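You operate a simulated robot arm through the tools that you are given. There is no shell and no other tool. Be economical: measure what you need, move in short steps, check, and stop when the job is done.

The job below is to be done with a simulated two-armed robot. You get a single attempt, and the scene is never put back.

## Task
Let the dirty water out and scrub the silt off the basin floor.
Fine: spout parked first, bung in its cup, brush back. Set down upright: basin bung, scrubbing brush. What is to be rubbed or washed off counts as gone when no trace of it is left.

The check looks at the end state, three seconds after you hand in, the way a careful person would. Anything else that was tipped, shoved, dropped, spilled or broken makes it a failure.

## Robot
Two 7-joint arms with fingered hands on one trunk that stands fixed in place. Base frame: the origin is at the foot of the trunk, x ahead of it, y to its left, z up. Readings come in m, degrees, newtons and seconds.
The left shoulder is at [0.047, 0.125, 1.249], the right one opposite. With the tool pointing down near the work surface each hand reaches from about 0.1 to 0.72 m from the base axis, measured 20 degrees to its own side. Payload 3.6 kg a hand.
The tool frame of a hand sits at the grasp point between the pads (the TCP): z along the fingers, y along the line on which they close. The tips reach 0.03 m beyond it. Largest opening 0.104 m; the body of the gripper starts 0.035 m behind the TCP. The gripper is a hand of 4 fingers: y runs from the thumb to the fingers, the wrist lies at [-0.015, -0.104, -0.178] in the tool frame.
Orientation is told as [roll, pitch, yaw] about the base's x, y, z axes, in that order, counted from this pose: with the fingers straight down and the wrist toward the robot, the tool's x, y and z point along [0, 1, 0], [1, 0, 0] and [0, 0, -1] of the base frame.

## Interface
- The arms move only by the tool nudge_tool. It takes "left_series", "right_series" or both (then of equal length, played together; a hand with none holds still); each is text: rows parted by semicolons, each of 6 numbers parted by spaces: the turn, a rotation vector about the tool's x, y, z in degrees, then the shift along the tool's x, y, z in m. In form: rx ry rz x y z; .... A call has 1 to 20 rows; each row is the pose to reach, as a shift and turn from the pose commanded when the call began, along the tool's axes at that moment. A row lasts 0.2 s, in which the tool goes at most 0.05 m and 8.6 degrees; a call with a longer step from one row to the next is refused whole. Where a pose cannot be reached the arm comes as near as it can. A force on the tool above 40 N (or 10 N above the force at the start of the call, whichever is more), or a blocked arm, ends the call early, and 0.2 s more pass. In this call time passes only in rows, and 0.2 s behind the last. The reply holds the time, the measured pose of the TCP, the force on the tool along the base axes, the opening and the grip force, in the units named above and with some noise, with the torque about the TCP (base axes, N m) and any sound that the robot's microphone picked up.
- Cameras (640 x 400 px; columns grow to the right, rows downward): "scene" is now at [0.1334, -0.0493, 1.3989]; the picture's right is [-0.56, -0.83, 0.00], its down [-0.38, 0.26, -0.89] and it looks along [0.73, -0.50, -0.46] (base axes); focal length 214 px, centre (320, 200). "left" rides on the left gripper at [-0.061, -0.092, -0.13] in its tool frame; the picture's right is [-0.81, -0.28, 0.52], its down [0.53, -0.71, 0.45] and it looks along [0.24, 0.64, 0.73] (tool axes); focal length 275 px, centre (320, 200). "right" rides on the right gripper at [0.061, -0.092, -0.13] in its tool frame; the picture's right is [-0.81, 0.28, -0.52], its down [-0.53, -0.71, 0.46] and it looks along [-0.24, 0.64, 0.72] (tool axes); focal length 275 px, centre (320, 200). There is no depth. A picture from a camera that has moved, and an enlarged one, comes with that camera's place and axes in the base frame and with its lens.
- grab_frame(camera): a new picture of that camera. The clock stands still meanwhile.
- move_column(by): slides the trunk up (or, below 0, down) by that many m; the arms and the scene camera ride with it, the base frame stays. It gives what a move gives, with no picture.
- move_fingers(index, middle, ring, thumb_bend, thumb_turn, hand): sets how far each is bent, from 0 (flat) to 1 (curled in); at 0.3 the hand is open as for a grip, at 0.7 the pads meet at the TCP. One left out holds its place. A second passes; each finger stops where it meets its share of the squeeze, and holds until it gets a number again. It is the only way to open and close the hand. It gives what a move gives, with no picture; readings hold the bend of each and the force on the fingers (four entries, about 0 where the hand has none), thumb and palm. thumb_turn goes from beside the hand (0) to across from the fingers (1), as for a grip.
- pan_tilt(pan, tilt): turns the head with the scene camera to pan (to the left, within 80 degrees either way) and tilt (down, from -29 to 69), counted from straight ahead of the robot. It gives what a move gives.
- enlarge(camera, box): a new picture of the part [left, top, right, bottom] of that camera's present view, enlarged. The clock stands still meanwhile.
- hand_in(): hands the job in; it is judged then, once.

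Go step by step. Nothing tells you positions but the pictures and the camera data: compare them with the known pose of the tool, close in by small moves and look again before you grip or let go. The budget is 120 turns and 78 pictures, counting those below and the enlarged ones. Unless the task says otherwise, let go and move clear before handing in, and close with one line.

The tools are called as a command line: name --argument value ..., lists and objects as JSON in quotes. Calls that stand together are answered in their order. nudge_tool: Moves the arms, as the interface text tells. Its arguments: {"type":"object","properties":{"left_series":{"type":"string"},"right_series":{"type":"string"}},"required":[]} The other tools are called the same way: move_column (by) slides the trunk up or down; move_fingers (index, middle, ring, thumb_bend, thumb_turn, hand) moves the fingers one by one; pan_tilt (pan, tilt) turns the head that bears the scene camera; grab_frame (camera) takes a picture; enlarge (camera, box) takes an enlarged picture of a part of a camera's view; hand_in () hands the job in.

At the start:

```text
time: 0.0
left_ee_pos: [0.4193, -0.0296, 1.3989]
left_ee_rot: [0.0, 0.0, 0.2]
left_contact_force: [1.0, 0.5, 0.4]
left_wrist_torque: [0.0, -0.03, -0.04]
left_width: 0.1034
left_gripper_force: 0.0
left_shape: jaw
left_bend: [0.3, 0.3, 0.3, 0.3, 0.98]
left_finger forces: [0.0, 0.0, 0.0, 0.0, 0.0, 0.0]
right_ee_pos: [0.2749, -0.4062, 1.4296]
right_ee_rot: [0.0, 0.1, 0.0]
right_contact_force: [0.3, 0.9, 0.2]
right_wrist_torque: [0.0, -0.01, 0.0]
right_width: 0.1037
right_gripper_force: 0.1
right_shape: jaw
right_bend: [0.3, 0.3, 0.3, 0.3, 0.98]
right_finger forces: [0.1, 0.0, 0.0, 0.1, 0.0, 0.0]
trunk travel left (down, up): [-0.475, 0.061]
head pan, tilt: [-34.1, 27.6]
```

scene: 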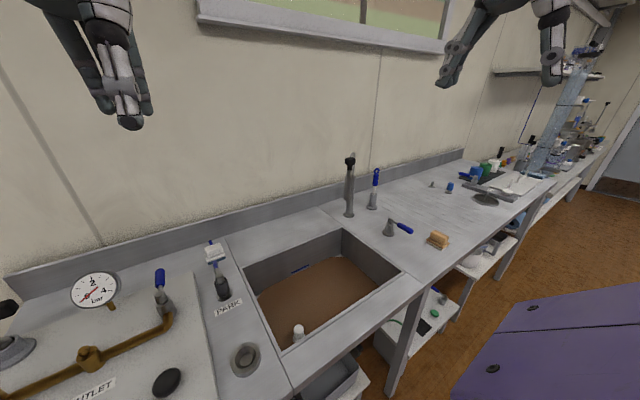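
right: 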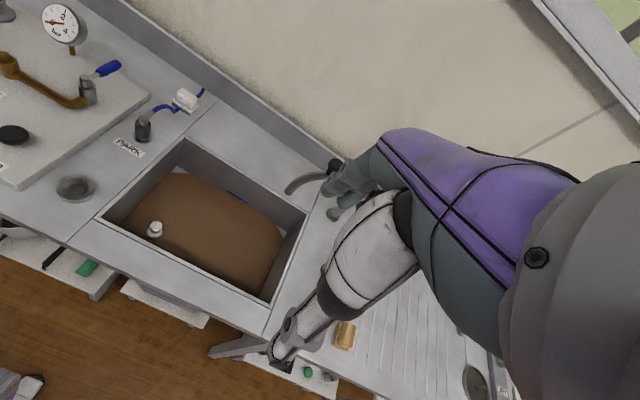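
left: 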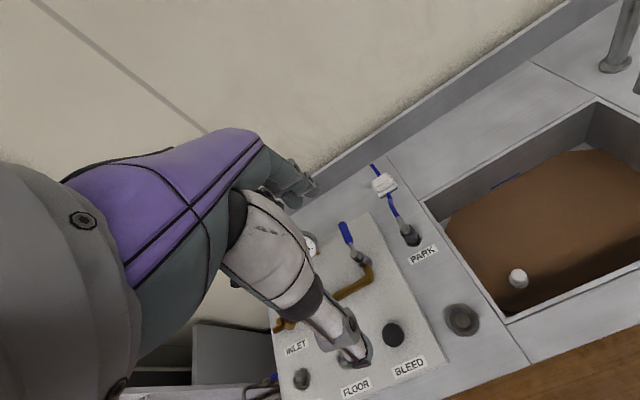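

I see a basin of brown water with a white bung in its near-left corner, a cup to the left, a PARK label, a tap behind and a brush on the right. I'll look closer first.

enlarge --camera "scene" --box '[200, 140, 460, 380]'

enlarge --camera "right" --box '[40, 80, 360, 380]'

enlarge --camera "left" --box '[340, 0, 640, 360]'

```text
1.67 times, centred on (330, 260) of scene
camera zoom: at [0.1334, -0.0493, 1.3989], right [-0.56, -0.83, 0.0], down [-0.38, 0.26, -0.89], along [0.73, -0.5, -0.46], focal length 358 px, centre (303, 100)
```

zoom: 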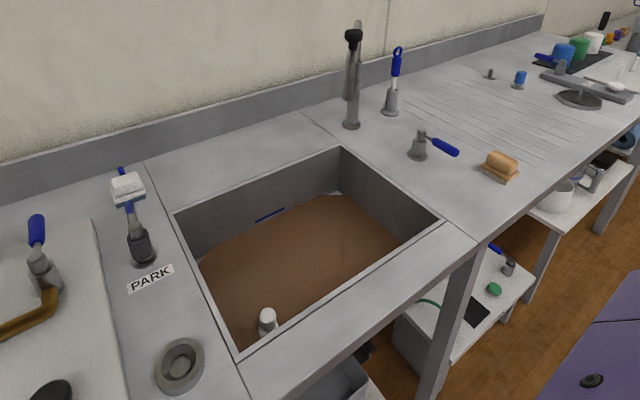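

```text
1.33 times, centred on (200, 230) of right
camera zoom: at [0.1827, -0.3439, 1.5577], right [0.28, -0.81, 0.52], down [-0.71, -0.53, -0.46], along [0.64, -0.24, -0.72], focal length 367 px, centre (480, 160)
```

zoom: 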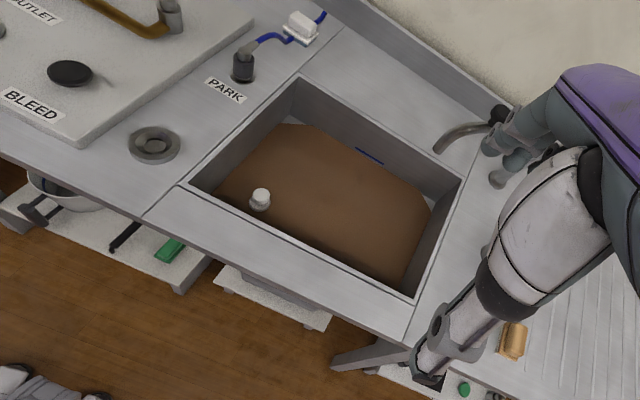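

```text
1.11 times, centred on (490, 180) of left
camera zoom: at [0.328, -0.0901, 1.5293], right [-0.27, -0.81, -0.52], down [-0.72, 0.53, -0.46], along [0.64, 0.24, -0.73], focal length 306 px, centre (131, 222)
```

zoom: 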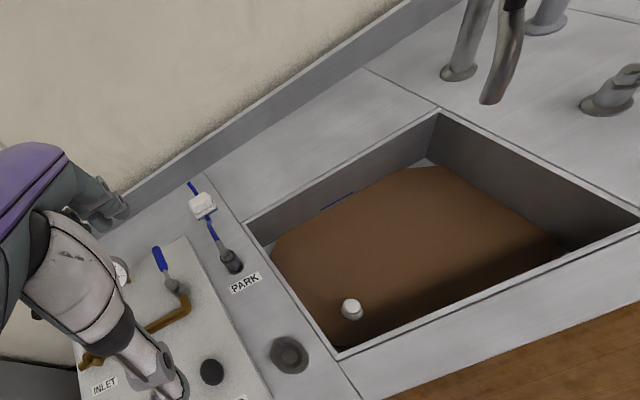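

The deck is at about z=0.886 and the basin spans x 0.39–0.69, y −0.55 to −0.13. I need finer looks at the PARK fixture, the tap, and the right-hand items.

enlarge --camera "scene" --box '[190, 230, 260, 320]'

enlarge --camera "scene" --box '[330, 140, 460, 260]'

enlarge --camera "right" --box '[90, 70, 220, 170]'

```text
4.44 times, centred on (225, 275) of scene
camera zoom: at [0.1334, -0.0493, 1.3989], right [-0.56, -0.83, 0.0], down [-0.38, 0.26, -0.89], along [0.73, -0.5, -0.46], focal length 953 px, centre (742, -133)
```

zoom: 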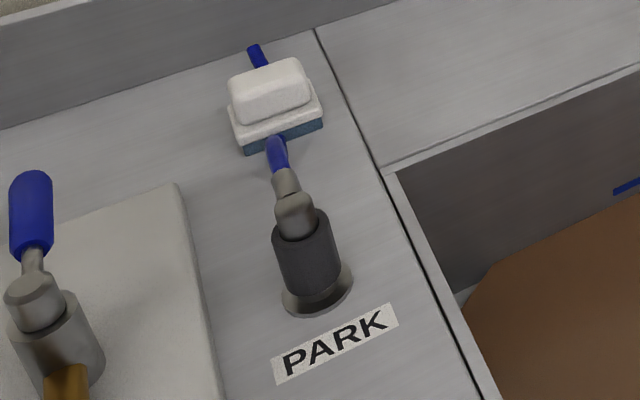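

```text
3.33 times, centred on (395, 200) of scene
camera zoom: at [0.1334, -0.0493, 1.3989], right [-0.56, -0.83, 0.0], down [-0.38, 0.26, -0.89], along [0.73, -0.5, -0.46], focal length 715 px, centre (70, 200)
```

zoom: 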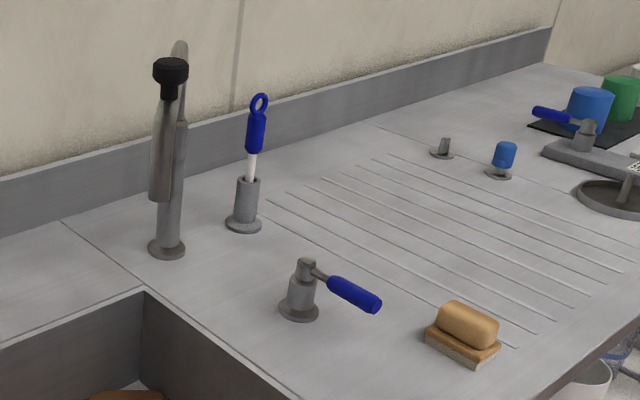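

```text
4.00 times, centred on (155, 120) of right
camera zoom: at [0.1827, -0.3439, 1.5577], right [0.28, -0.81, 0.52], down [-0.71, -0.53, -0.46], along [0.64, -0.24, -0.72], focal length 1101 px, centre (980, 520)
```

zoom: 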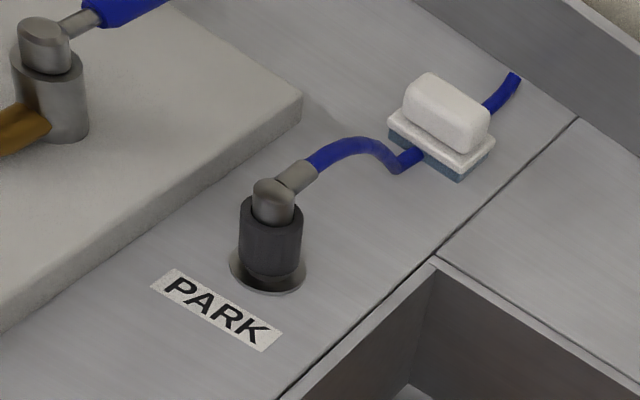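

The tap has a swinging spout over the basin with a black knob near (0.57,−0.46,1.22). I'll look around the head's other views to find what PARK means and which brush is the right one.

pan_tilt --pan -50 --tilt 35

grab_frame --camera "scene"

pan_tilt --pan 0 --tilt 40

grab_frame --camera "scene"

```text
time: 0.8
left_ee_pos: [0.42, -0.0294, 1.3985]
left_ee_rot: [-0.1, 0.0, 0.3]
left_contact_force: [-0.3, -0.2, 0.8]
left_wrist_torque: [0.02, -0.01, 0.01]
left_width: 0.1038
left_gripper_force: 0.1
left_shape: jaw
left_bend: [0.3, 0.3, 0.3, 0.3, 0.98]
left_finger forces: [0.0, 0.0, 0.1, 0.1, 0.0, 0.1]
right_ee_pos: [0.2756, -0.4058, 1.4297]
right_ee_rot: [-0.1, 0.0, 0.0]
right_contact_force: [0.4, -0.5, -0.1]
right_wrist_torque: [0.01, 0.04, 0.0]
right_width: 0.1039
right_gripper_force: 0.0
right_shape: jaw
right_bend: [0.3, 0.3, 0.3, 0.3, 0.98]
right_finger forces: [0.0, 0.1, 0.0, 0.0, 0.0, 0.0]
trunk travel left (down, up): [-0.475, 0.061]
head pan, tilt: [-50.0, 35.0]
```

```text
68 pictures are left
camera scene: at [0.1144, -0.0654, 1.3873], right [-0.77, -0.64, 0.0], down [-0.37, 0.44, -0.82], along [0.53, -0.63, -0.57], focal length 214 px, centre (320, 200)
```

scene: 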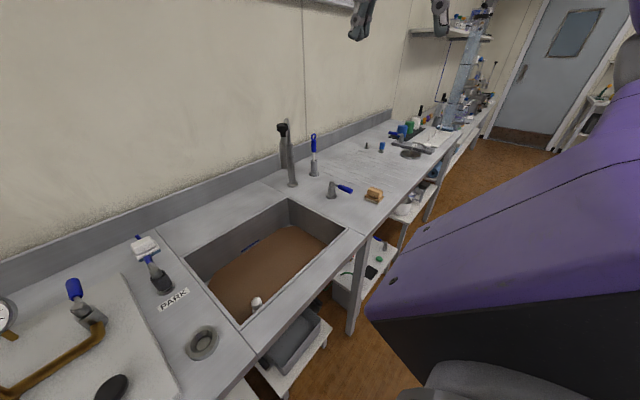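

```text
time: 2.0
left_ee_pos: [0.4199, -0.0266, 1.3994]
left_ee_rot: [-0.3, 0.3, 0.6]
left_contact_force: [0.1, 0.4, -0.2]
left_wrist_torque: [0.03, -0.01, -0.01]
left_width: 0.1038
left_gripper_force: 0.0
left_shape: jaw
left_bend: [0.3, 0.3, 0.3, 0.3, 0.98]
left_finger forces: [0.1, 0.0, 0.0, 0.0, 0.0, 0.0]
right_ee_pos: [0.2752, -0.4064, 1.4275]
right_ee_rot: [0.0, -0.1, 0.0]
right_contact_force: [-0.2, -0.1, -0.1]
right_wrist_torque: [0.0, 0.03, -0.03]
right_width: 0.1037
right_gripper_force: 0.1
right_shape: jaw
right_bend: [0.3, 0.3, 0.3, 0.3, 0.98]
right_finger forces: [0.0, 0.0, 0.1, 0.0, 0.0, 0.0]
trunk travel left (down, up): [-0.475, 0.061]
head pan, tilt: [0.0, 40.0]
```

```text
67 pictures are left
camera scene: at [0.1431, -0.0056, 1.381], right [-0.09, -1.0, 0.0], down [-0.63, 0.05, -0.78], along [0.77, -0.07, -0.63], focal length 214 px, centre (320, 200)
```

scene: 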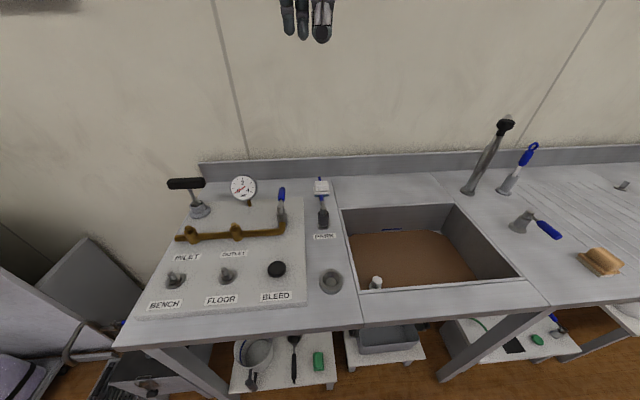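

enlarge --camera "scene" --box '[280, 160, 380, 300]'

enlarge --camera "scene" --box '[440, 90, 640, 290]'

```text
2.86 times, centred on (330, 230) of scene
camera zoom: at [0.1431, -0.0056, 1.381], right [-0.09, -1.0, 0.0], down [-0.63, 0.05, -0.78], along [0.77, -0.07, -0.63], focal length 613 px, centre (291, 114)
```

zoom: 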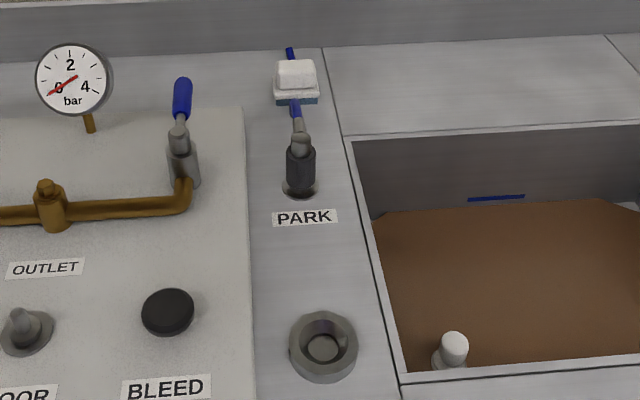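

```text
2.00 times, centred on (540, 190) of scene
camera zoom: at [0.1431, -0.0056, 1.381], right [-0.09, -1.0, 0.0], down [-0.63, 0.05, -0.78], along [0.77, -0.07, -0.63], focal length 429 px, centre (-120, 220)
```

zoom: 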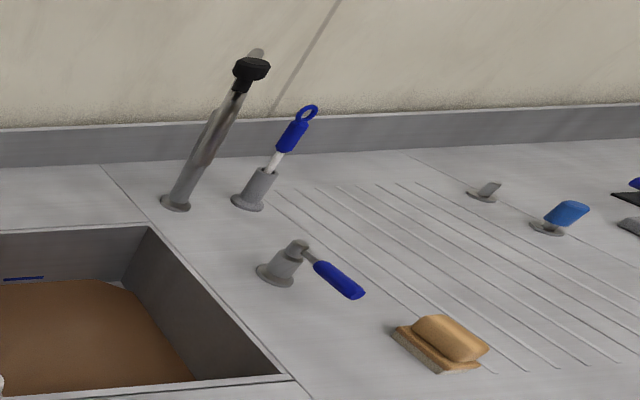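

Nothing at PARK looks like the spout: it holds a blue hose plug. I'll move the right hand back and right to get a wrist-camera view of the tap and the wooden brush.

nudge_tool --right_series "0 0 0 -0.026 -0.014 0.035; 0 0 0 -0.052 -0.028 0.07; 0 0 0 -0.078 -0.042 0.105; 0 0 0 -0.104 -0.057 0.14; 0 0 0 -0.13 -0.071 0.175; 0 0 0 -0.155 -0.085 0.21"

grab_frame --camera "right"

pan_tilt --pan -40 --tilt 35

grab_frame --camera "scene"

```text
time: 3.4
left_ee_pos: [0.4213, -0.0294, 1.3985]
left_ee_rot: [-0.3, 0.2, 0.5]
left_contact_force: [-0.1, -0.3, 0.0]
left_wrist_torque: [0.0, -0.02, 0.01]
left_width: 0.1037
left_gripper_force: 0.0
left_shape: jaw
left_bend: [0.3, 0.3, 0.3, 0.3, 0.98]
left_finger forces: [0.0, 0.1, 0.1, 0.0, 0.1, 0.1]
right_ee_pos: [0.1907, -0.5612, 1.2193]
right_ee_rot: [0.0, 0.0, 0.1]
right_contact_force: [0.8, -0.2, 0.2]
right_wrist_torque: [0.01, 0.02, -0.03]
right_width: 0.1037
right_gripper_force: 0.2
right_shape: jaw
right_bend: [0.3, 0.3, 0.3, 0.3, 0.98]
right_finger forces: [0.0, 0.0, 0.0, 0.0, 0.0, 0.1]
trunk travel left (down, up): [-0.475, 0.061]
head pan, tilt: [0.0, 40.0]
```

```text
64 pictures are left
camera right: at [0.0978, -0.4998, 1.3485], right [0.28, -0.81, 0.52], down [-0.71, -0.53, -0.46], along [0.65, -0.24, -0.72], focal length 275 px, centre (320, 200)
```

right: 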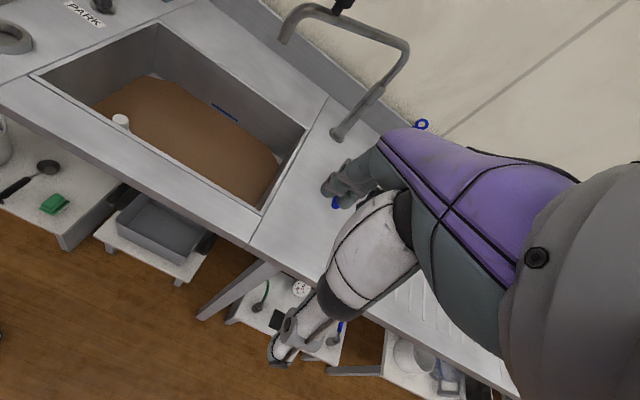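

```text
time: 4.4
left_ee_pos: [0.4179, -0.0292, 1.3978]
left_ee_rot: [-0.1, 0.0, 0.1]
left_contact_force: [0.4, 0.8, 0.2]
left_wrist_torque: [0.03, 0.02, -0.03]
left_width: 0.1037
left_gripper_force: 0.1
left_shape: jaw
left_bend: [0.3, 0.3, 0.3, 0.3, 0.98]
left_finger forces: [0.0, 0.1, 0.0, 0.0, 0.0, 0.0]
right_ee_pos: [0.1897, -0.5609, 1.221]
right_ee_rot: [0.0, 0.0, 0.0]
right_contact_force: [-0.6, -0.5, 0.0]
right_wrist_torque: [-0.02, -0.03, -0.01]
right_width: 0.1039
right_gripper_force: 0.1
right_shape: jaw
right_bend: [0.3, 0.3, 0.3, 0.3, 0.98]
right_finger forces: [0.0, 0.0, 0.0, 0.1, 0.1, 0.0]
trunk travel left (down, up): [-0.475, 0.061]
head pan, tilt: [-40.0, 35.0]
```

```text
63 pictures are left
camera scene: at [0.1253, -0.0545, 1.3872], right [-0.64, -0.77, 0.0], down [-0.44, 0.37, -0.82], along [0.63, -0.53, -0.57], focal length 214 px, centre (320, 200)
```

scene: 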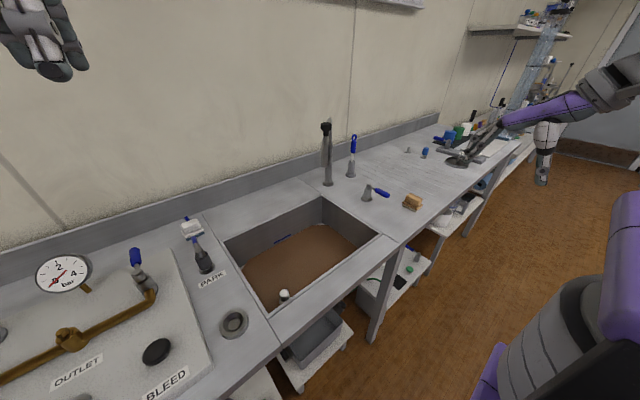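

The tap is a gooseneck with its knob near (0.585,−0.465,1.21) and its post at (0.755,−0.63). I'll close the right hand and bring it to the left side of the spout tip, ready to push the spout off the basin to the right.

move_fingers --hand "right" --index 0.65 --middle 0.65 --ring 0.65 --thumb_bend 0.65

nudge_tool --right_series "0 0 0 0.046 0 -0.01; 0 0 0 0.092 0 -0.02; 0 0 0 0.138 0 -0.03; 0 0 0 0.184 0 -0.03; 0 0 0 0.23 0 -0.03; 0 0 0 0.23 0.047 -0.03; 0 0 0 0.23 0.094 -0.03; 0 0 0 0.23 0.141 -0.03; 0 0 0 0.23 0.188 -0.03; 0 0 0 0.23 0.235 -0.03; 0 0 0 0.23 0.282 -0.03; 0 0 0 0.23 0.329 -0.03; 0 0 0 0.23 0.375 -0.03"

grab_frame --camera "scene"

grab_frame --camera "right"

```text
time: 5.4
left_ee_pos: [0.4192, -0.0284, 1.3983]
left_ee_rot: [-0.2, 0.0, 0.3]
left_contact_force: [-0.7, 0.1, -0.2]
left_wrist_torque: [0.01, -0.02, -0.04]
left_width: 0.104
left_gripper_force: 0.1
left_shape: jaw
left_bend: [0.3, 0.3, 0.3, 0.3, 0.98]
left_finger forces: [0.0, 0.0, 0.1, 0.1, 0.0, 0.0]
right_ee_pos: [0.1898, -0.562, 1.2207]
right_ee_rot: [0.0, 0.0, 0.0]
right_contact_force: [0.4, -0.6, -0.2]
right_wrist_torque: [0.0, 0.03, 0.02]
right_width: 0.0142
right_gripper_force: 0.1
right_shape: fingers
right_bend: [0.65, 0.65, 0.65, 0.65, 0.98]
right_finger forces: [0.0, 0.0, 0.1, 0.1, 0.0, 0.1]
trunk travel left (down, up): [-0.475, 0.061]
head pan, tilt: [-40.0, 35.0]
```

```text
time: 8.2
left_ee_pos: [0.4199, -0.0296, 1.3985]
left_ee_rot: [-0.1, 0.1, 0.2]
left_contact_force: [0.6, 0.1, 0.1]
left_wrist_torque: [-0.01, -0.02, 0.02]
left_width: 0.1038
left_gripper_force: 0.1
left_shape: jaw
left_bend: [0.3, 0.3, 0.3, 0.3, 0.98]
left_finger forces: [0.0, 0.0, 0.1, 0.0, 0.0, 0.0]
right_ee_pos: [0.5672, -0.3323, 1.2493]
right_ee_rot: [0.0, 0.0, 0.1]
right_contact_force: [-0.1, -0.8, 0.5]
right_wrist_torque: [-0.02, 0.04, 0.0]
right_width: 0.0137
right_gripper_force: 0.1
right_shape: fingers
right_bend: [0.65, 0.65, 0.65, 0.65, 0.98]
right_finger forces: [0.1, 0.0, 0.1, 0.0, 0.1, 0.0]
right hand out of reach, approached as far as the arm can: row 5
trunk travel left (down, up): [-0.475, 0.061]
head pan, tilt: [-40.0, 35.0]
```

```text
62 pictures are left
camera scene: at [0.1267, -0.0544, 1.387], right [-0.64, -0.77, 0.0], down [-0.44, 0.37, -0.82], along [0.63, -0.53, -0.57], focal length 214 px, centre (320, 200)
```

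scene: 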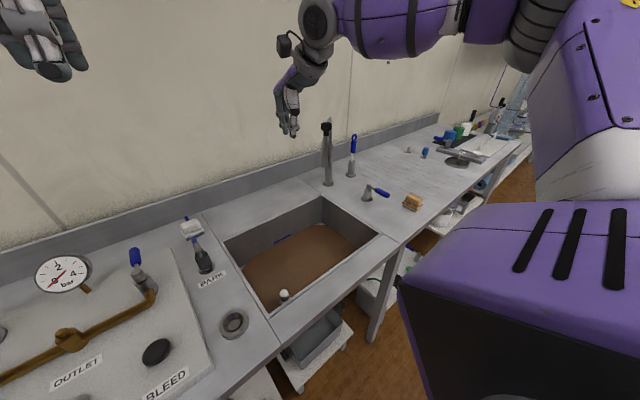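

```text
61 pictures are left
camera right: at [0.4745, -0.2698, 1.3787], right [0.28, -0.81, 0.52], down [-0.71, -0.53, -0.45], along [0.64, -0.24, -0.73], focal length 275 px, centre (320, 200)
```

right: 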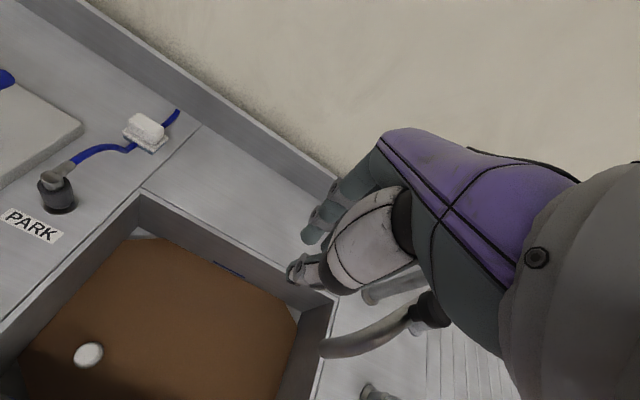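

The closed right hand is left of the spout. I'll lower it to z≈1.15 and push toward −y.

nudge_tool --right_series "0 0 0 0 0 0.05; 0 0 0 0 0 0.095; 0 0 0 -0.03 0 0.095; 0 0 0 -0.06 0 0.095; 0 0 0 -0.085 0 0.095; 0 0 0 -0.11 0 0.095; 0 0 0 -0.135 -0.003 0.095; 0 0 0 -0.16 -0.007 0.095; 0 0 0 -0.185 -0.012 0.095"

grab_frame --camera "scene"

grab_frame --camera "right"

```text
time: 9.6
left_ee_pos: [0.4204, -0.0278, 1.3988]
left_ee_rot: [-0.2, 0.0, 0.2]
left_contact_force: [-0.5, -0.8, 0.2]
left_wrist_torque: [0.07, 0.02, 0.02]
left_width: 0.1038
left_gripper_force: 0.0
left_shape: jaw
left_bend: [0.3, 0.3, 0.3, 0.3, 0.98]
left_finger forces: [0.0, 0.0, 0.0, 0.1, 0.0, 0.0]
right_ee_pos: [0.5661, -0.4169, 1.1556]
right_ee_rot: [0.4, 0.1, 1.6]
right_contact_force: [-4.8, 21.9, 2.1]
right_wrist_torque: [-0.87, -0.34, 0.09]
right_width: 0.0147
right_gripper_force: 11.5
right_shape: fingers
right_bend: [0.65, 0.65, 0.65, 0.65, 0.94]
right_finger forces: [0.1, 0.1, 8.3, 0.0, 8.1, 6.7]
trunk travel left (down, up): [-0.475, 0.061]
head pan, tilt: [-40.0, 35.0]
stopped in row 6 (right hand): the force on the tool passed its limit at 50 N (the readings are from after the stop); the commanded pose is now the measured one
```

```text
60 pictures are left
camera scene: at [0.1251, -0.0532, 1.3874], right [-0.64, -0.77, 0.0], down [-0.44, 0.37, -0.82], along [0.63, -0.53, -0.57], focal length 214 px, centre (320, 200)
```

scene: 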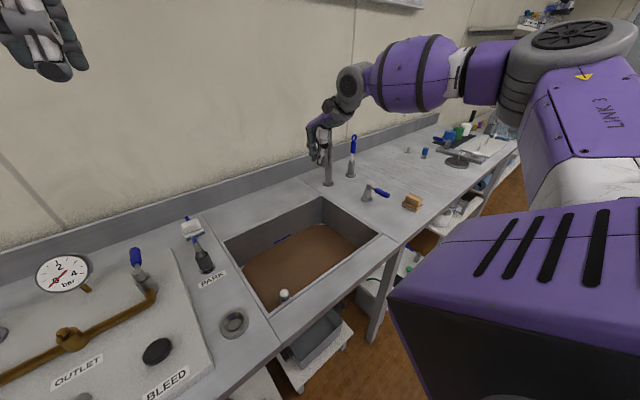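

```text
59 pictures are left
camera right: at [0.4724, -0.358, 1.2851], right [0.3, -0.81, 0.51], down [-0.7, -0.55, -0.46], along [0.65, -0.22, -0.73], focal length 275 px, centre (320, 200)
```

right: 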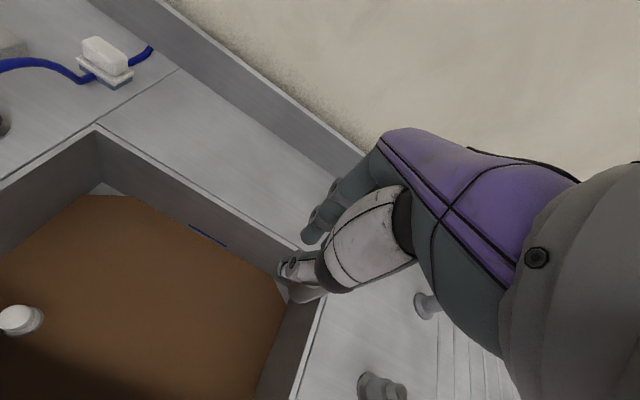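

The push hit 50 N at contact. I'll try a slower, tangential push to see whether the spout moves at all this way.

nudge_tool --right_series "0 0 0 -0.004 -0.003 0; 0 0 0 -0.008 -0.006 0; 0 0 0 -0.012 -0.009 0; 0 0 0 -0.016 -0.012 0; 0 0 0 -0.02 -0.015 0; 0 0 0 -0.024 -0.018 0"

grab_frame --camera "right"

```text
time: 10.2
left_ee_pos: [0.4194, -0.0278, 1.3987]
left_ee_rot: [-0.2, 0.0, 0.0]
left_contact_force: [-0.1, -0.6, -0.4]
left_wrist_torque: [0.04, -0.05, 0.02]
left_width: 0.1036
left_gripper_force: 0.0
left_shape: jaw
left_bend: [0.3, 0.3, 0.3, 0.3, 0.98]
left_finger forces: [0.1, 0.1, 0.1, 0.0, 0.0, 0.1]
right_ee_pos: [0.5626, -0.4178, 1.1555]
right_ee_rot: [0.8, -0.1, 2.2]
right_contact_force: [9.3, 26.0, -3.1]
right_wrist_torque: [-0.83, 0.35, 0.63]
right_width: 0.013
right_gripper_force: 11.9
right_shape: fingers
right_bend: [0.65, 0.65, 0.65, 0.66, 0.94]
right_finger forces: [0.0, 0.0, 13.4, 0.1, 7.7, 2.5]
trunk travel left (down, up): [-0.475, 0.061]
head pan, tilt: [-40.0, 35.0]
stopped in row 2 (right hand): the force on the tool passed its limit at 44 N (the readings are from after the stop); the commanded pose is now the measured one
```

```text
58 pictures are left
camera right: at [0.4683, -0.3603, 1.2856], right [0.3, -0.81, 0.51], down [-0.69, -0.55, -0.46], along [0.65, -0.21, -0.73], focal length 275 px, centre (320, 200)
```

right: 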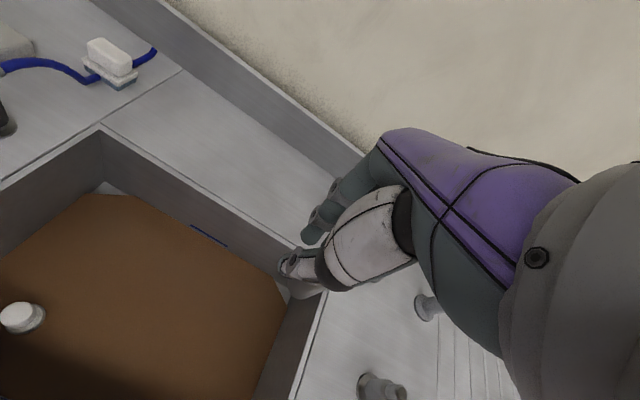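

It won't go that way, so that is probably its stop. I'll lift over the knob to the other side and try swinging it back toward the rear ledge.

nudge_tool --right_series "0 0 0 0.02 0 0; 0 0 0 0.04 0 -0.03; 0 0 0 0.04 0 -0.08; 0 0 0 0.04 0 -0.13; 0 0 0 0.04 0 -0.165; 0 0 0 0.01 -0.02 -0.165; 0 0 0 -0.025 -0.04 -0.165; 0 0 0 -0.06 -0.06 -0.165; 0 0 0 -0.09 -0.08 -0.165; 0 0 0 -0.09 -0.08 -0.12; 0 0 0 -0.09 -0.08 -0.07; 0 0 0 -0.09 -0.08 -0.02; 0 0 0 -0.09 -0.08 0.005"

grab_frame --camera "scene"

grab_frame --camera "right"

```text
time: 13.0
left_ee_pos: [0.419, -0.0287, 1.3983]
left_ee_rot: [-0.1, -0.1, 0.2]
left_contact_force: [0.5, 0.1, 0.0]
left_wrist_torque: [0.0, -0.01, -0.02]
left_width: 0.1037
left_gripper_force: 0.0
left_shape: jaw
left_bend: [0.3, 0.3, 0.3, 0.3, 0.98]
left_finger forces: [0.0, 0.1, 0.1, 0.0, 0.1, 0.0]
right_ee_pos: [0.4859, -0.5142, 1.1477]
right_ee_rot: [0.7, -0.1, 1.6]
right_contact_force: [0.6, 0.2, 0.0]
right_wrist_torque: [-0.02, -0.02, 0.02]
right_width: 0.0135
right_gripper_force: 0.1
right_shape: fingers
right_bend: [0.65, 0.65, 0.65, 0.65, 0.97]
right_finger forces: [0.0, 0.1, 0.0, 0.0, 0.1, 0.0]
trunk travel left (down, up): [-0.475, 0.061]
head pan, tilt: [-40.0, 35.0]
```

```text
57 pictures are left
camera scene: at [0.1253, -0.0548, 1.3872], right [-0.64, -0.77, 0.0], down [-0.44, 0.37, -0.82], along [0.63, -0.53, -0.57], focal length 214 px, centre (320, 200)
```

scene: 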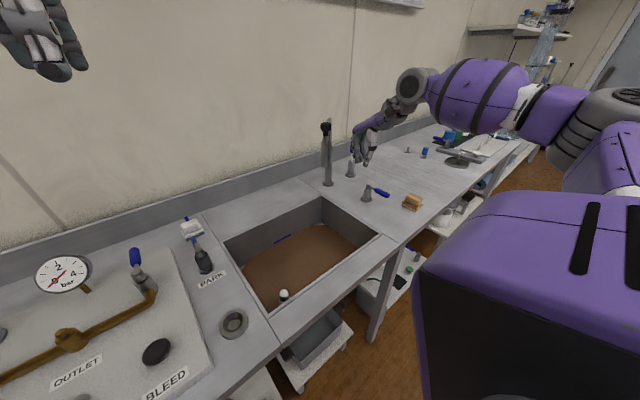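

```text
56 pictures are left
camera right: at [0.3914, -0.4565, 1.2773], right [0.3, -0.81, 0.51], down [-0.7, -0.55, -0.46], along [0.65, -0.22, -0.73], focal length 275 px, centre (320, 200)
```

right: 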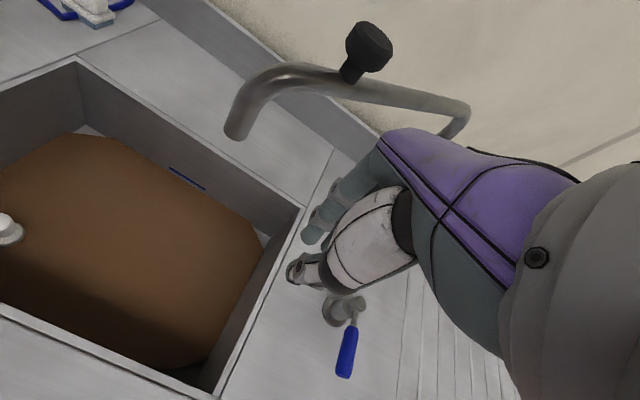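

Clear view now: the spout arm has a knob on top. I'll push it toward +x,+y.

nudge_tool --right_series "0 0 0 0.015 0.012 0; 0 0 0 0.03 0.024 0; 0 0 0 0.042 0.036 0; 0 0 0 0.052 0.046 0; 0 0 0 0.062 0.056 0; 0 0 0 0.071 0.067 0; 0 0 0 0.08 0.078 0; 0 0 0 0.088 0.089 0; 0 0 0 0.096 0.1 0; 0 0 0 0.103 0.112 0"

grab_frame --camera "right"

```text
time: 15.2
left_ee_pos: [0.4193, -0.0291, 1.3993]
left_ee_rot: [0.0, 0.1, 0.2]
left_contact_force: [0.0, 0.6, -0.2]
left_wrist_torque: [0.03, -0.01, 0.01]
left_width: 0.1037
left_gripper_force: 0.1
left_shape: jaw
left_bend: [0.3, 0.3, 0.3, 0.3, 0.98]
left_finger forces: [0.0, 0.0, 0.1, 0.1, 0.0, 0.0]
right_ee_pos: [0.5921, -0.4099, 1.149]
right_ee_rot: [0.4, 0.0, 1.6]
right_contact_force: [-0.2, -0.1, 0.0]
right_wrist_torque: [0.0, 0.03, 0.0]
right_width: 0.0132
right_gripper_force: 0.1
right_shape: fingers
right_bend: [0.65, 0.65, 0.65, 0.65, 0.97]
right_finger forces: [0.0, 0.4, 0.0, 0.0, 0.0, 0.0]
trunk travel left (down, up): [-0.475, 0.061]
head pan, tilt: [-40.0, 35.0]
```

```text
55 pictures are left
camera right: at [0.4999, -0.3518, 1.2792], right [0.3, -0.81, 0.51], down [-0.7, -0.55, -0.46], along [0.65, -0.22, -0.73], focal length 275 px, centre (320, 200)
```

right: 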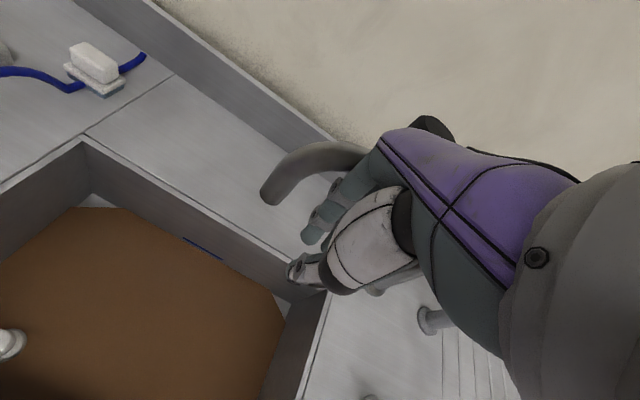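

It swings freely this way. I continue until the tip is over the rear ledge.

nudge_tool --right_series "0 0 0 0.006 0.015 0; 0 0 0 0.011 0.03 0; 0 0 0 0.015 0.045 0; 0 0 0 0.018 0.06 0; 0 0 0 0.02 0.075 0; 0 0 0 0.022 0.09 0; 0 0 0 0.022 0.105 0"

grab_frame --camera "right"

grab_frame --camera "scene"

```text
time: 16.8
left_ee_pos: [0.4194, -0.028, 1.3983]
left_ee_rot: [-0.1, 0.0, 0.2]
left_contact_force: [-0.5, -0.3, 0.7]
left_wrist_torque: [0.01, -0.03, -0.02]
left_width: 0.1037
left_gripper_force: 0.1
left_shape: jaw
left_bend: [0.3, 0.3, 0.3, 0.3, 0.98]
left_finger forces: [0.0, 0.0, 0.0, 0.1, 0.1, 0.0]
right_ee_pos: [0.6972, -0.3849, 1.1494]
right_ee_rot: [0.5, 0.0, 1.6]
right_contact_force: [0.0, -0.2, -0.3]
right_wrist_torque: [-0.02, -0.02, 0.0]
right_width: 0.0133
right_gripper_force: 0.0
right_shape: fingers
right_bend: [0.65, 0.65, 0.65, 0.65, 0.97]
right_finger forces: [0.0, 0.3, 0.0, 0.0, 0.0, 0.0]
trunk travel left (down, up): [-0.475, 0.061]
head pan, tilt: [-40.0, 35.0]
```

```text
54 pictures are left
camera right: at [0.6034, -0.3272, 1.2799], right [0.3, -0.81, 0.51], down [-0.7, -0.55, -0.46], along [0.65, -0.22, -0.73], focal length 275 px, centre (320, 200)
```

right: 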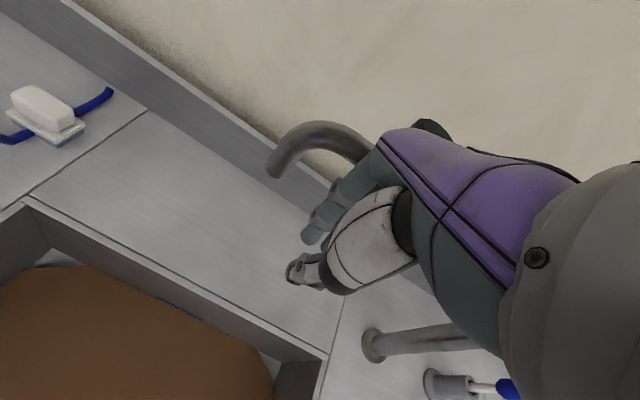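

```text
53 pictures are left
camera scene: at [0.1257, -0.0544, 1.3872], right [-0.64, -0.77, 0.0], down [-0.44, 0.37, -0.82], along [0.63, -0.53, -0.57], focal length 214 px, centre (320, 200)
```

scene: 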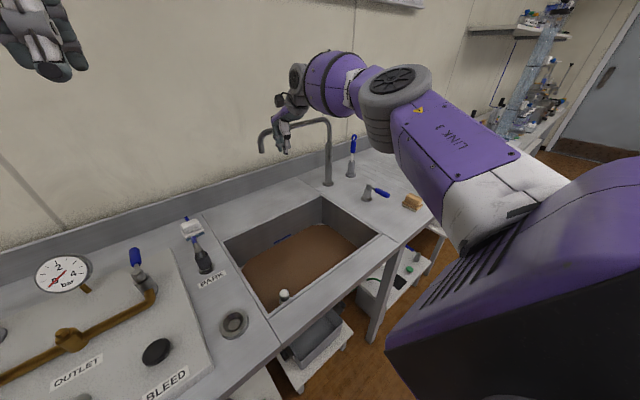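

The spout tip now hangs over the rear ledge at about (0.75,−0.33). I'll add a small extra push, retreat, and examine the wooden brush with the head camera.

nudge_tool --right_series "0 0 0 0 0.012 0; 0 0 0 0 0.022 0; 0 0 0 0 -0.02 0; 0 0 0 0 -0.065 0; 0 0 0 0 -0.11 0; 0 0 0 -0.03 -0.15 0; 0 0 0 -0.06 -0.185 -0.02; 0 0 0 -0.09 -0.215 -0.04; 0 0 0 -0.12 -0.25 -0.05; 0 0 0 -0.15 -0.28 -0.05; 0 0 0 -0.15 -0.32 -0.05"

pan_tilt --pan -62 --tilt 35

grab_frame --camera "scene"

```text
refused: row 7 steps farther than a row can; nothing moved
```

```text
time: 17.6
left_ee_pos: [0.4194, -0.0292, 1.3983]
left_ee_rot: [-0.1, 0.0, 0.2]
left_contact_force: [-0.7, 0.8, 0.1]
left_wrist_torque: [-0.01, -0.02, 0.0]
left_width: 0.1038
left_gripper_force: 0.1
left_shape: jaw
left_bend: [0.3, 0.3, 0.3, 0.3, 0.98]
left_finger forces: [0.0, 0.0, 0.0, 0.0, 0.1, 0.0]
right_ee_pos: [0.6967, -0.3865, 1.1507]
right_ee_rot: [0.5, 0.0, 1.6]
right_contact_force: [0.0, -0.9, 0.5]
right_wrist_torque: [-0.01, 0.0, 0.02]
right_width: 0.0131
right_gripper_force: 0.0
right_shape: fingers
right_bend: [0.65, 0.65, 0.65, 0.65, 0.97]
right_finger forces: [0.0, 0.1, 0.1, 0.1, 0.1, 0.0]
trunk travel left (down, up): [-0.475, 0.061]
head pan, tilt: [-62.0, 35.0]
```

```text
52 pictures are left
camera scene: at [0.0993, -0.0757, 1.3872], right [-0.88, -0.47, 0.0], down [-0.27, 0.51, -0.82], along [0.39, -0.72, -0.57], focal length 214 px, centre (320, 200)
```

scene: 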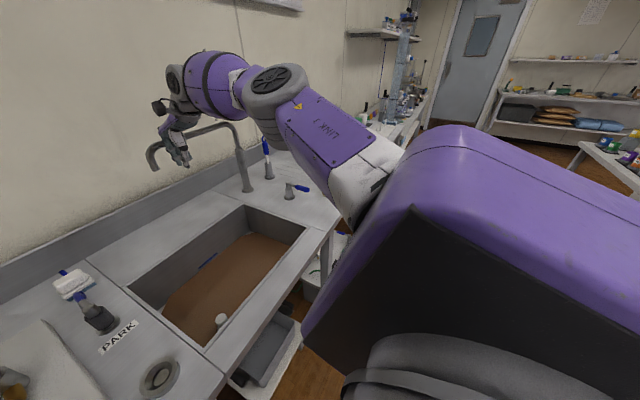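

nudge_tool --right_series "0 0 0 0 0.012 0; 0 0 0 0 0.022 0; 0 0 0 0 -0.02 0; 0 0 0 0 -0.065 0; 0 0 0 0 -0.11 0; 0 0 0 0 -0.155 0; 0 0 0 0 -0.2 -0.02; 0 0 0 0 -0.24 -0.04; 0 0 0 0 -0.28 -0.05; 0 0 0 0 -0.325 -0.05; 0 0 0 0 -0.37 -0.05; 0 0 0 0 -0.415 -0.05"

grab_frame --camera "scene"

```text
time: 20.2
left_ee_pos: [0.4183, -0.0286, 1.3984]
left_ee_rot: [0.0, 0.0, 0.1]
left_contact_force: [-0.2, -0.2, -0.1]
left_wrist_torque: [-0.02, 0.01, -0.01]
left_width: 0.1034
left_gripper_force: 0.0
left_shape: jaw
left_bend: [0.3, 0.3, 0.3, 0.3, 0.98]
left_finger forces: [0.1, 0.0, 0.1, 0.1, 0.1, 0.1]
right_ee_pos: [0.2813, -0.3968, 1.1996]
right_ee_rot: [0.5, -0.1, 1.5]
right_contact_force: [0.8, -0.3, 0.2]
right_wrist_torque: [-0.02, 0.0, -0.02]
right_width: 0.0129
right_gripper_force: 0.1
right_shape: fingers
right_bend: [0.65, 0.65, 0.65, 0.65, 0.97]
right_finger forces: [0.0, 0.0, 0.1, 0.1, 0.1, 0.0]
right hand out of reach, approached as far as the arm can: row 1, 2
trunk travel left (down, up): [-0.475, 0.061]
head pan, tilt: [-62.0, 35.0]
```

```text
51 pictures are left
camera scene: at [0.0979, -0.0758, 1.3874], right [-0.88, -0.47, 0.0], down [-0.27, 0.51, -0.82], along [0.39, -0.72, -0.57], focal length 214 px, centre (320, 200)
```

scene: 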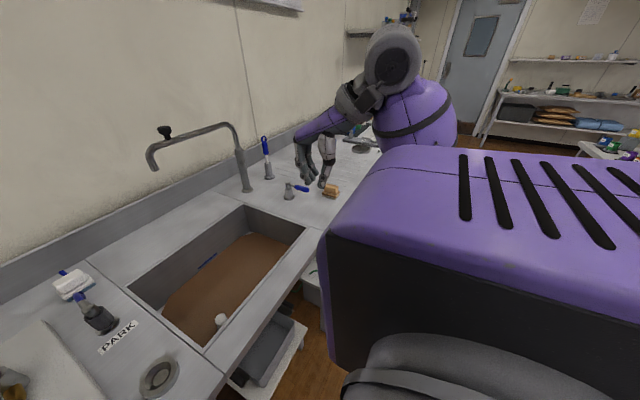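

The spout is parked over the rear ledge. Next is the bung: I'll use the right hand yawed 90° so its wrist leans along the basin, and move the left hand away. First I hover over the bung at about (0.47,−0.21).

move_fingers --hand "right" --index 0.3 --middle 0.3 --ring 0.3 --thumb_bend 0.3

nudge_tool --right_series "0 0 -8 0.017 0.017 0.013; 0 0 -16 0.034 0.034 0.026; 0 0 -24 0.051 0.051 0.039; 0 0 -32 0.069 0.068 0.053; 0 0 -40 0.086 0.085 0.067; 0 0 -48 0.103 0.102 0.081; 0 0 -56 0.12 0.119 0.095; 0 0 -64 0.138 0.136 0.108; 0 0 -72 0.155 0.153 0.122; 0 0 -80 0.172 0.17 0.136; 0 0 -88.5 0.19 0.187 0.15" --left_series "0 0 0 0.022 0 0; 0 0 0 0.045 0 0; 0 0 0 0.068 0 0; 0 0 0 0.09 0 0; 0 0 0 0.113 0 0; 0 0 0 0.136 0 0; 0 0 0 0.159 0 0; 0 0 0 0.182 0 0; 0 0 0 0.205 0 0; 0 0 0 0.228 0 0; 0 0 0 0.25 0 0"

grab_frame --camera "right"

pan_tilt --pan -30 --tilt 50

grab_frame --camera "scene"

```text
time: 21.2
left_ee_pos: [0.4179, -0.0288, 1.3988]
left_ee_rot: [0.0, 0.1, 0.2]
left_contact_force: [0.1, 0.2, 0.2]
left_wrist_torque: [0.02, 0.01, 0.01]
left_width: 0.1036
left_gripper_force: 0.0
left_shape: jaw
left_bend: [0.3, 0.3, 0.3, 0.3, 0.98]
left_finger forces: [0.0, 0.1, 0.0, 0.0, 0.1, 0.0]
right_ee_pos: [0.2829, -0.3959, 1.2008]
right_ee_rot: [0.5, -0.1, 1.6]
right_contact_force: [-0.8, 0.4, 0.9]
right_wrist_torque: [0.0, 0.03, 0.01]
right_width: 0.1026
right_gripper_force: 0.0
right_shape: fingers
right_bend: [0.3, 0.3, 0.3, 0.3, 0.97]
right_finger forces: [0.0, 0.0, 0.0, 0.0, 0.0, 0.0]
trunk travel left (down, up): [-0.475, 0.061]
head pan, tilt: [-62.0, 35.0]
```

```text
time: 23.6
left_ee_pos: [0.4199, 0.2223, 1.3968]
left_ee_rot: [0.0, 0.2, 0.1]
left_contact_force: [0.3, -0.2, 0.5]
left_wrist_torque: [-0.01, 0.0, 0.01]
left_width: 0.1036
left_gripper_force: 0.1
left_shape: jaw
left_bend: [0.3, 0.3, 0.3, 0.3, 0.98]
left_finger forces: [0.1, 0.0, 0.0, 0.0, 0.0, 0.1]
right_ee_pos: [0.4634, -0.199, 1.0513]
right_ee_rot: [0.0, -0.4, 90.4]
right_contact_force: [-0.4, 0.4, -0.4]
right_wrist_torque: [0.0, 0.0, -0.02]
right_width: 0.1029
right_gripper_force: 0.1
right_shape: fingers
right_bend: [0.3, 0.3, 0.3, 0.3, 0.97]
right_finger forces: [0.1, 0.1, 0.1, 0.0, 0.0, 0.0]
trunk travel left (down, up): [-0.475, 0.061]
head pan, tilt: [-62.0, 35.0]
```

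```text
50 pictures are left
camera right: at [0.4032, -0.2906, 1.1793], right [0.81, 0.28, 0.52], down [0.54, -0.71, -0.46], along [0.24, 0.65, -0.72], focal length 275 px, centre (320, 200)
```

right: 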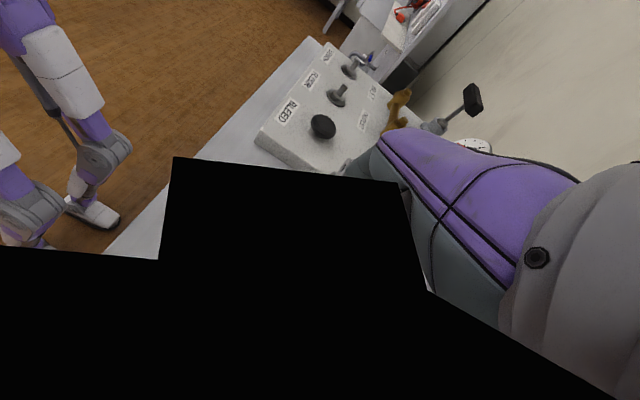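

```text
time: 24.6
left_ee_pos: [0.4176, 0.221, 1.3988]
left_ee_rot: [-0.1, 0.0, 0.1]
left_contact_force: [0.2, -0.6, 0.6]
left_wrist_torque: [-0.02, 0.01, 0.03]
left_width: 0.1039
left_gripper_force: 0.0
left_shape: jaw
left_bend: [0.3, 0.3, 0.3, 0.3, 0.98]
left_finger forces: [0.1, 0.0, 0.0, 0.0, 0.0, 0.0]
right_ee_pos: [0.4631, -0.2004, 1.0504]
right_ee_rot: [0.0, -0.5, 90.0]
right_contact_force: [0.4, 0.3, 0.3]
right_wrist_torque: [-0.02, -0.01, 0.02]
right_width: 0.1031
right_gripper_force: 0.1
right_shape: fingers
right_bend: [0.3, 0.3, 0.3, 0.3, 0.97]
right_finger forces: [0.1, 0.1, 0.0, 0.1, 0.0, 0.0]
trunk travel left (down, up): [-0.475, 0.061]
head pan, tilt: [-30.0, 50.0]
```

```text
49 pictures are left
camera scene: at [0.1244, -0.0366, 1.3655], right [-0.5, -0.87, 0.0], down [-0.66, 0.38, -0.64], along [0.56, -0.32, -0.77], focal length 214 px, centre (320, 200)
```

scene: 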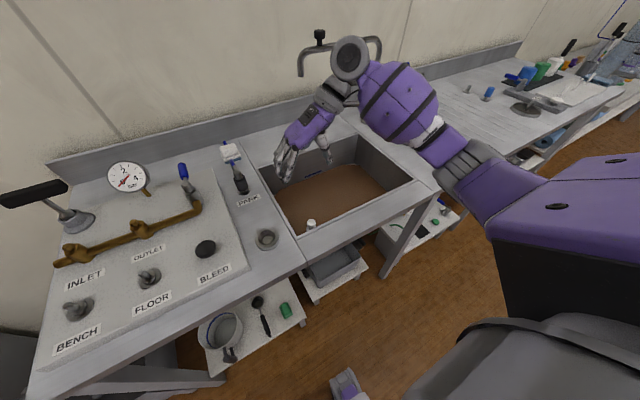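

enlarge --camera "scene" --box '[230, 130, 430, 260]'

enlarge --camera "left" --box '[400, 0, 640, 400]'

```text
3.08 times, centred on (330, 195) of scene
camera zoom: at [0.1244, -0.0366, 1.3655], right [-0.5, -0.87, 0.0], down [-0.66, 0.38, -0.64], along [0.56, -0.32, -0.77], focal length 660 px, centre (289, 215)
```

zoom: 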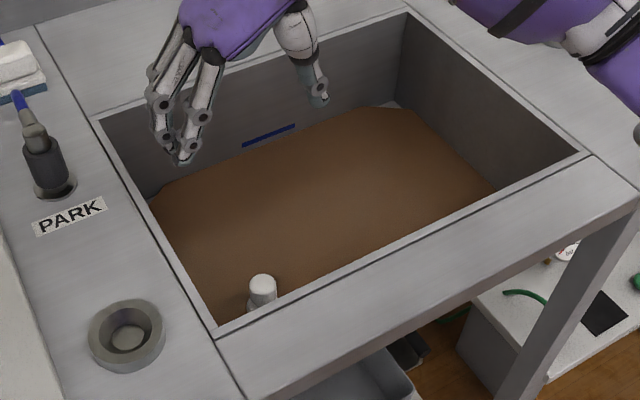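

```text
1.00 times, centred on (520, 200) of left (not enlarged: the box is as wide or as high as the picture)
camera zoom: at [0.3267, 0.16, 1.5284], right [-0.27, -0.81, -0.52], down [-0.71, 0.53, -0.46], along [0.64, 0.24, -0.73], focal length 275 px, centre (120, 200)
```

zoom: 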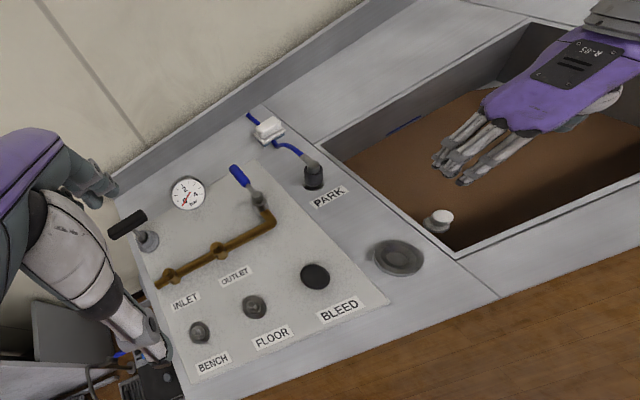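

The bung is at about (0.473,−0.204), its knob top at z≈0.785. I'll narrow the fingers slightly to clear the basin wall and descend to z≈0.80.

move_fingers --hand "right" --index 0.4 --middle 0.4 --ring 0.4 --thumb_bend 0.4

nudge_tool --right_series "0 0 0 -0.01 -0.004 0.045; 0 0 0 -0.01 -0.004 0.09; 0 0 0 -0.01 -0.004 0.135; 0 0 0 -0.01 -0.004 0.18; 0 0 0 -0.01 -0.004 0.22; 0 0 0 -0.01 -0.004 0.24"

enlarge --camera "scene" --box '[230, 130, 430, 260]'

enlarge --camera "left" --box '[440, 100, 640, 300]'

```text
time: 25.6
left_ee_pos: [0.4186, 0.2212, 1.3971]
left_ee_rot: [-0.1, 0.0, 0.1]
left_contact_force: [0.0, 0.8, -0.3]
left_wrist_torque: [0.02, 0.04, 0.01]
left_width: 0.1038
left_gripper_force: 0.1
left_shape: jaw
left_bend: [0.3, 0.3, 0.3, 0.3, 0.98]
left_finger forces: [0.1, 0.0, 0.1, 0.0, 0.1, 0.0]
right_ee_pos: [0.4641, -0.1998, 1.0511]
right_ee_rot: [0.0, -0.5, 90.1]
right_contact_force: [0.4, -0.1, -0.4]
right_wrist_torque: [0.02, 0.02, 0.0]
right_width: 0.0785
right_gripper_force: 0.0
right_shape: fingers
right_bend: [0.4, 0.4, 0.4, 0.4, 0.97]
right_finger forces: [0.0, 0.0, 0.0, 0.1, 0.0, 0.0]
trunk travel left (down, up): [-0.475, 0.061]
head pan, tilt: [-30.0, 50.0]
```

```text
time: 27.0
left_ee_pos: [0.4193, 0.2211, 1.3982]
left_ee_rot: [-0.1, 0.0, 0.2]
left_contact_force: [0.1, 0.7, 0.0]
left_wrist_torque: [0.0, 0.0, -0.02]
left_width: 0.1038
left_gripper_force: 0.1
left_shape: jaw
left_bend: [0.3, 0.3, 0.3, 0.3, 0.98]
left_finger forces: [0.0, 0.0, 0.1, 0.0, 0.0, 0.0]
right_ee_pos: [0.4745, -0.203, 0.8088]
right_ee_rot: [0.0, -0.5, 90.1]
right_contact_force: [0.1, 0.3, 0.4]
right_wrist_torque: [-0.03, 0.0, 0.03]
right_width: 0.0785
right_gripper_force: 0.0
right_shape: fingers
right_bend: [0.4, 0.4, 0.4, 0.4, 0.97]
right_finger forces: [0.0, 0.0, 0.0, 0.1, 0.0, 0.1]
trunk travel left (down, up): [-0.475, 0.061]
head pan, tilt: [-30.0, 50.0]
```

```text
3.08 times, centred on (330, 195) of scene
camera zoom: at [0.1245, -0.0366, 1.3655], right [-0.5, -0.87, 0.0], down [-0.66, 0.38, -0.64], along [0.56, -0.32, -0.77], focal length 660 px, centre (289, 215)
```

zoom: 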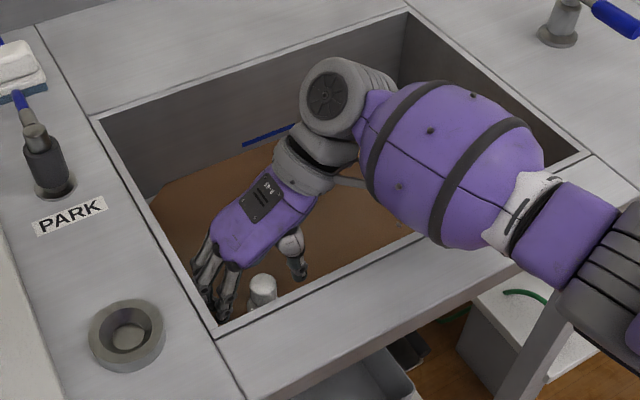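

```text
2.00 times, centred on (540, 200) of left
camera zoom: at [0.3267, 0.1601, 1.5283], right [-0.27, -0.81, -0.52], down [-0.71, 0.53, -0.46], along [0.64, 0.24, -0.73], focal length 551 px, centre (-120, 200)
```

zoom: 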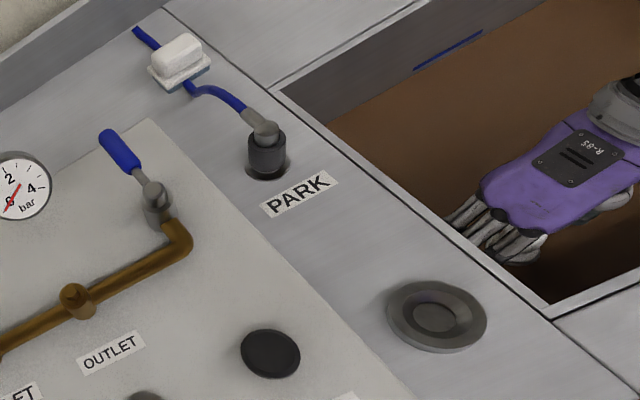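

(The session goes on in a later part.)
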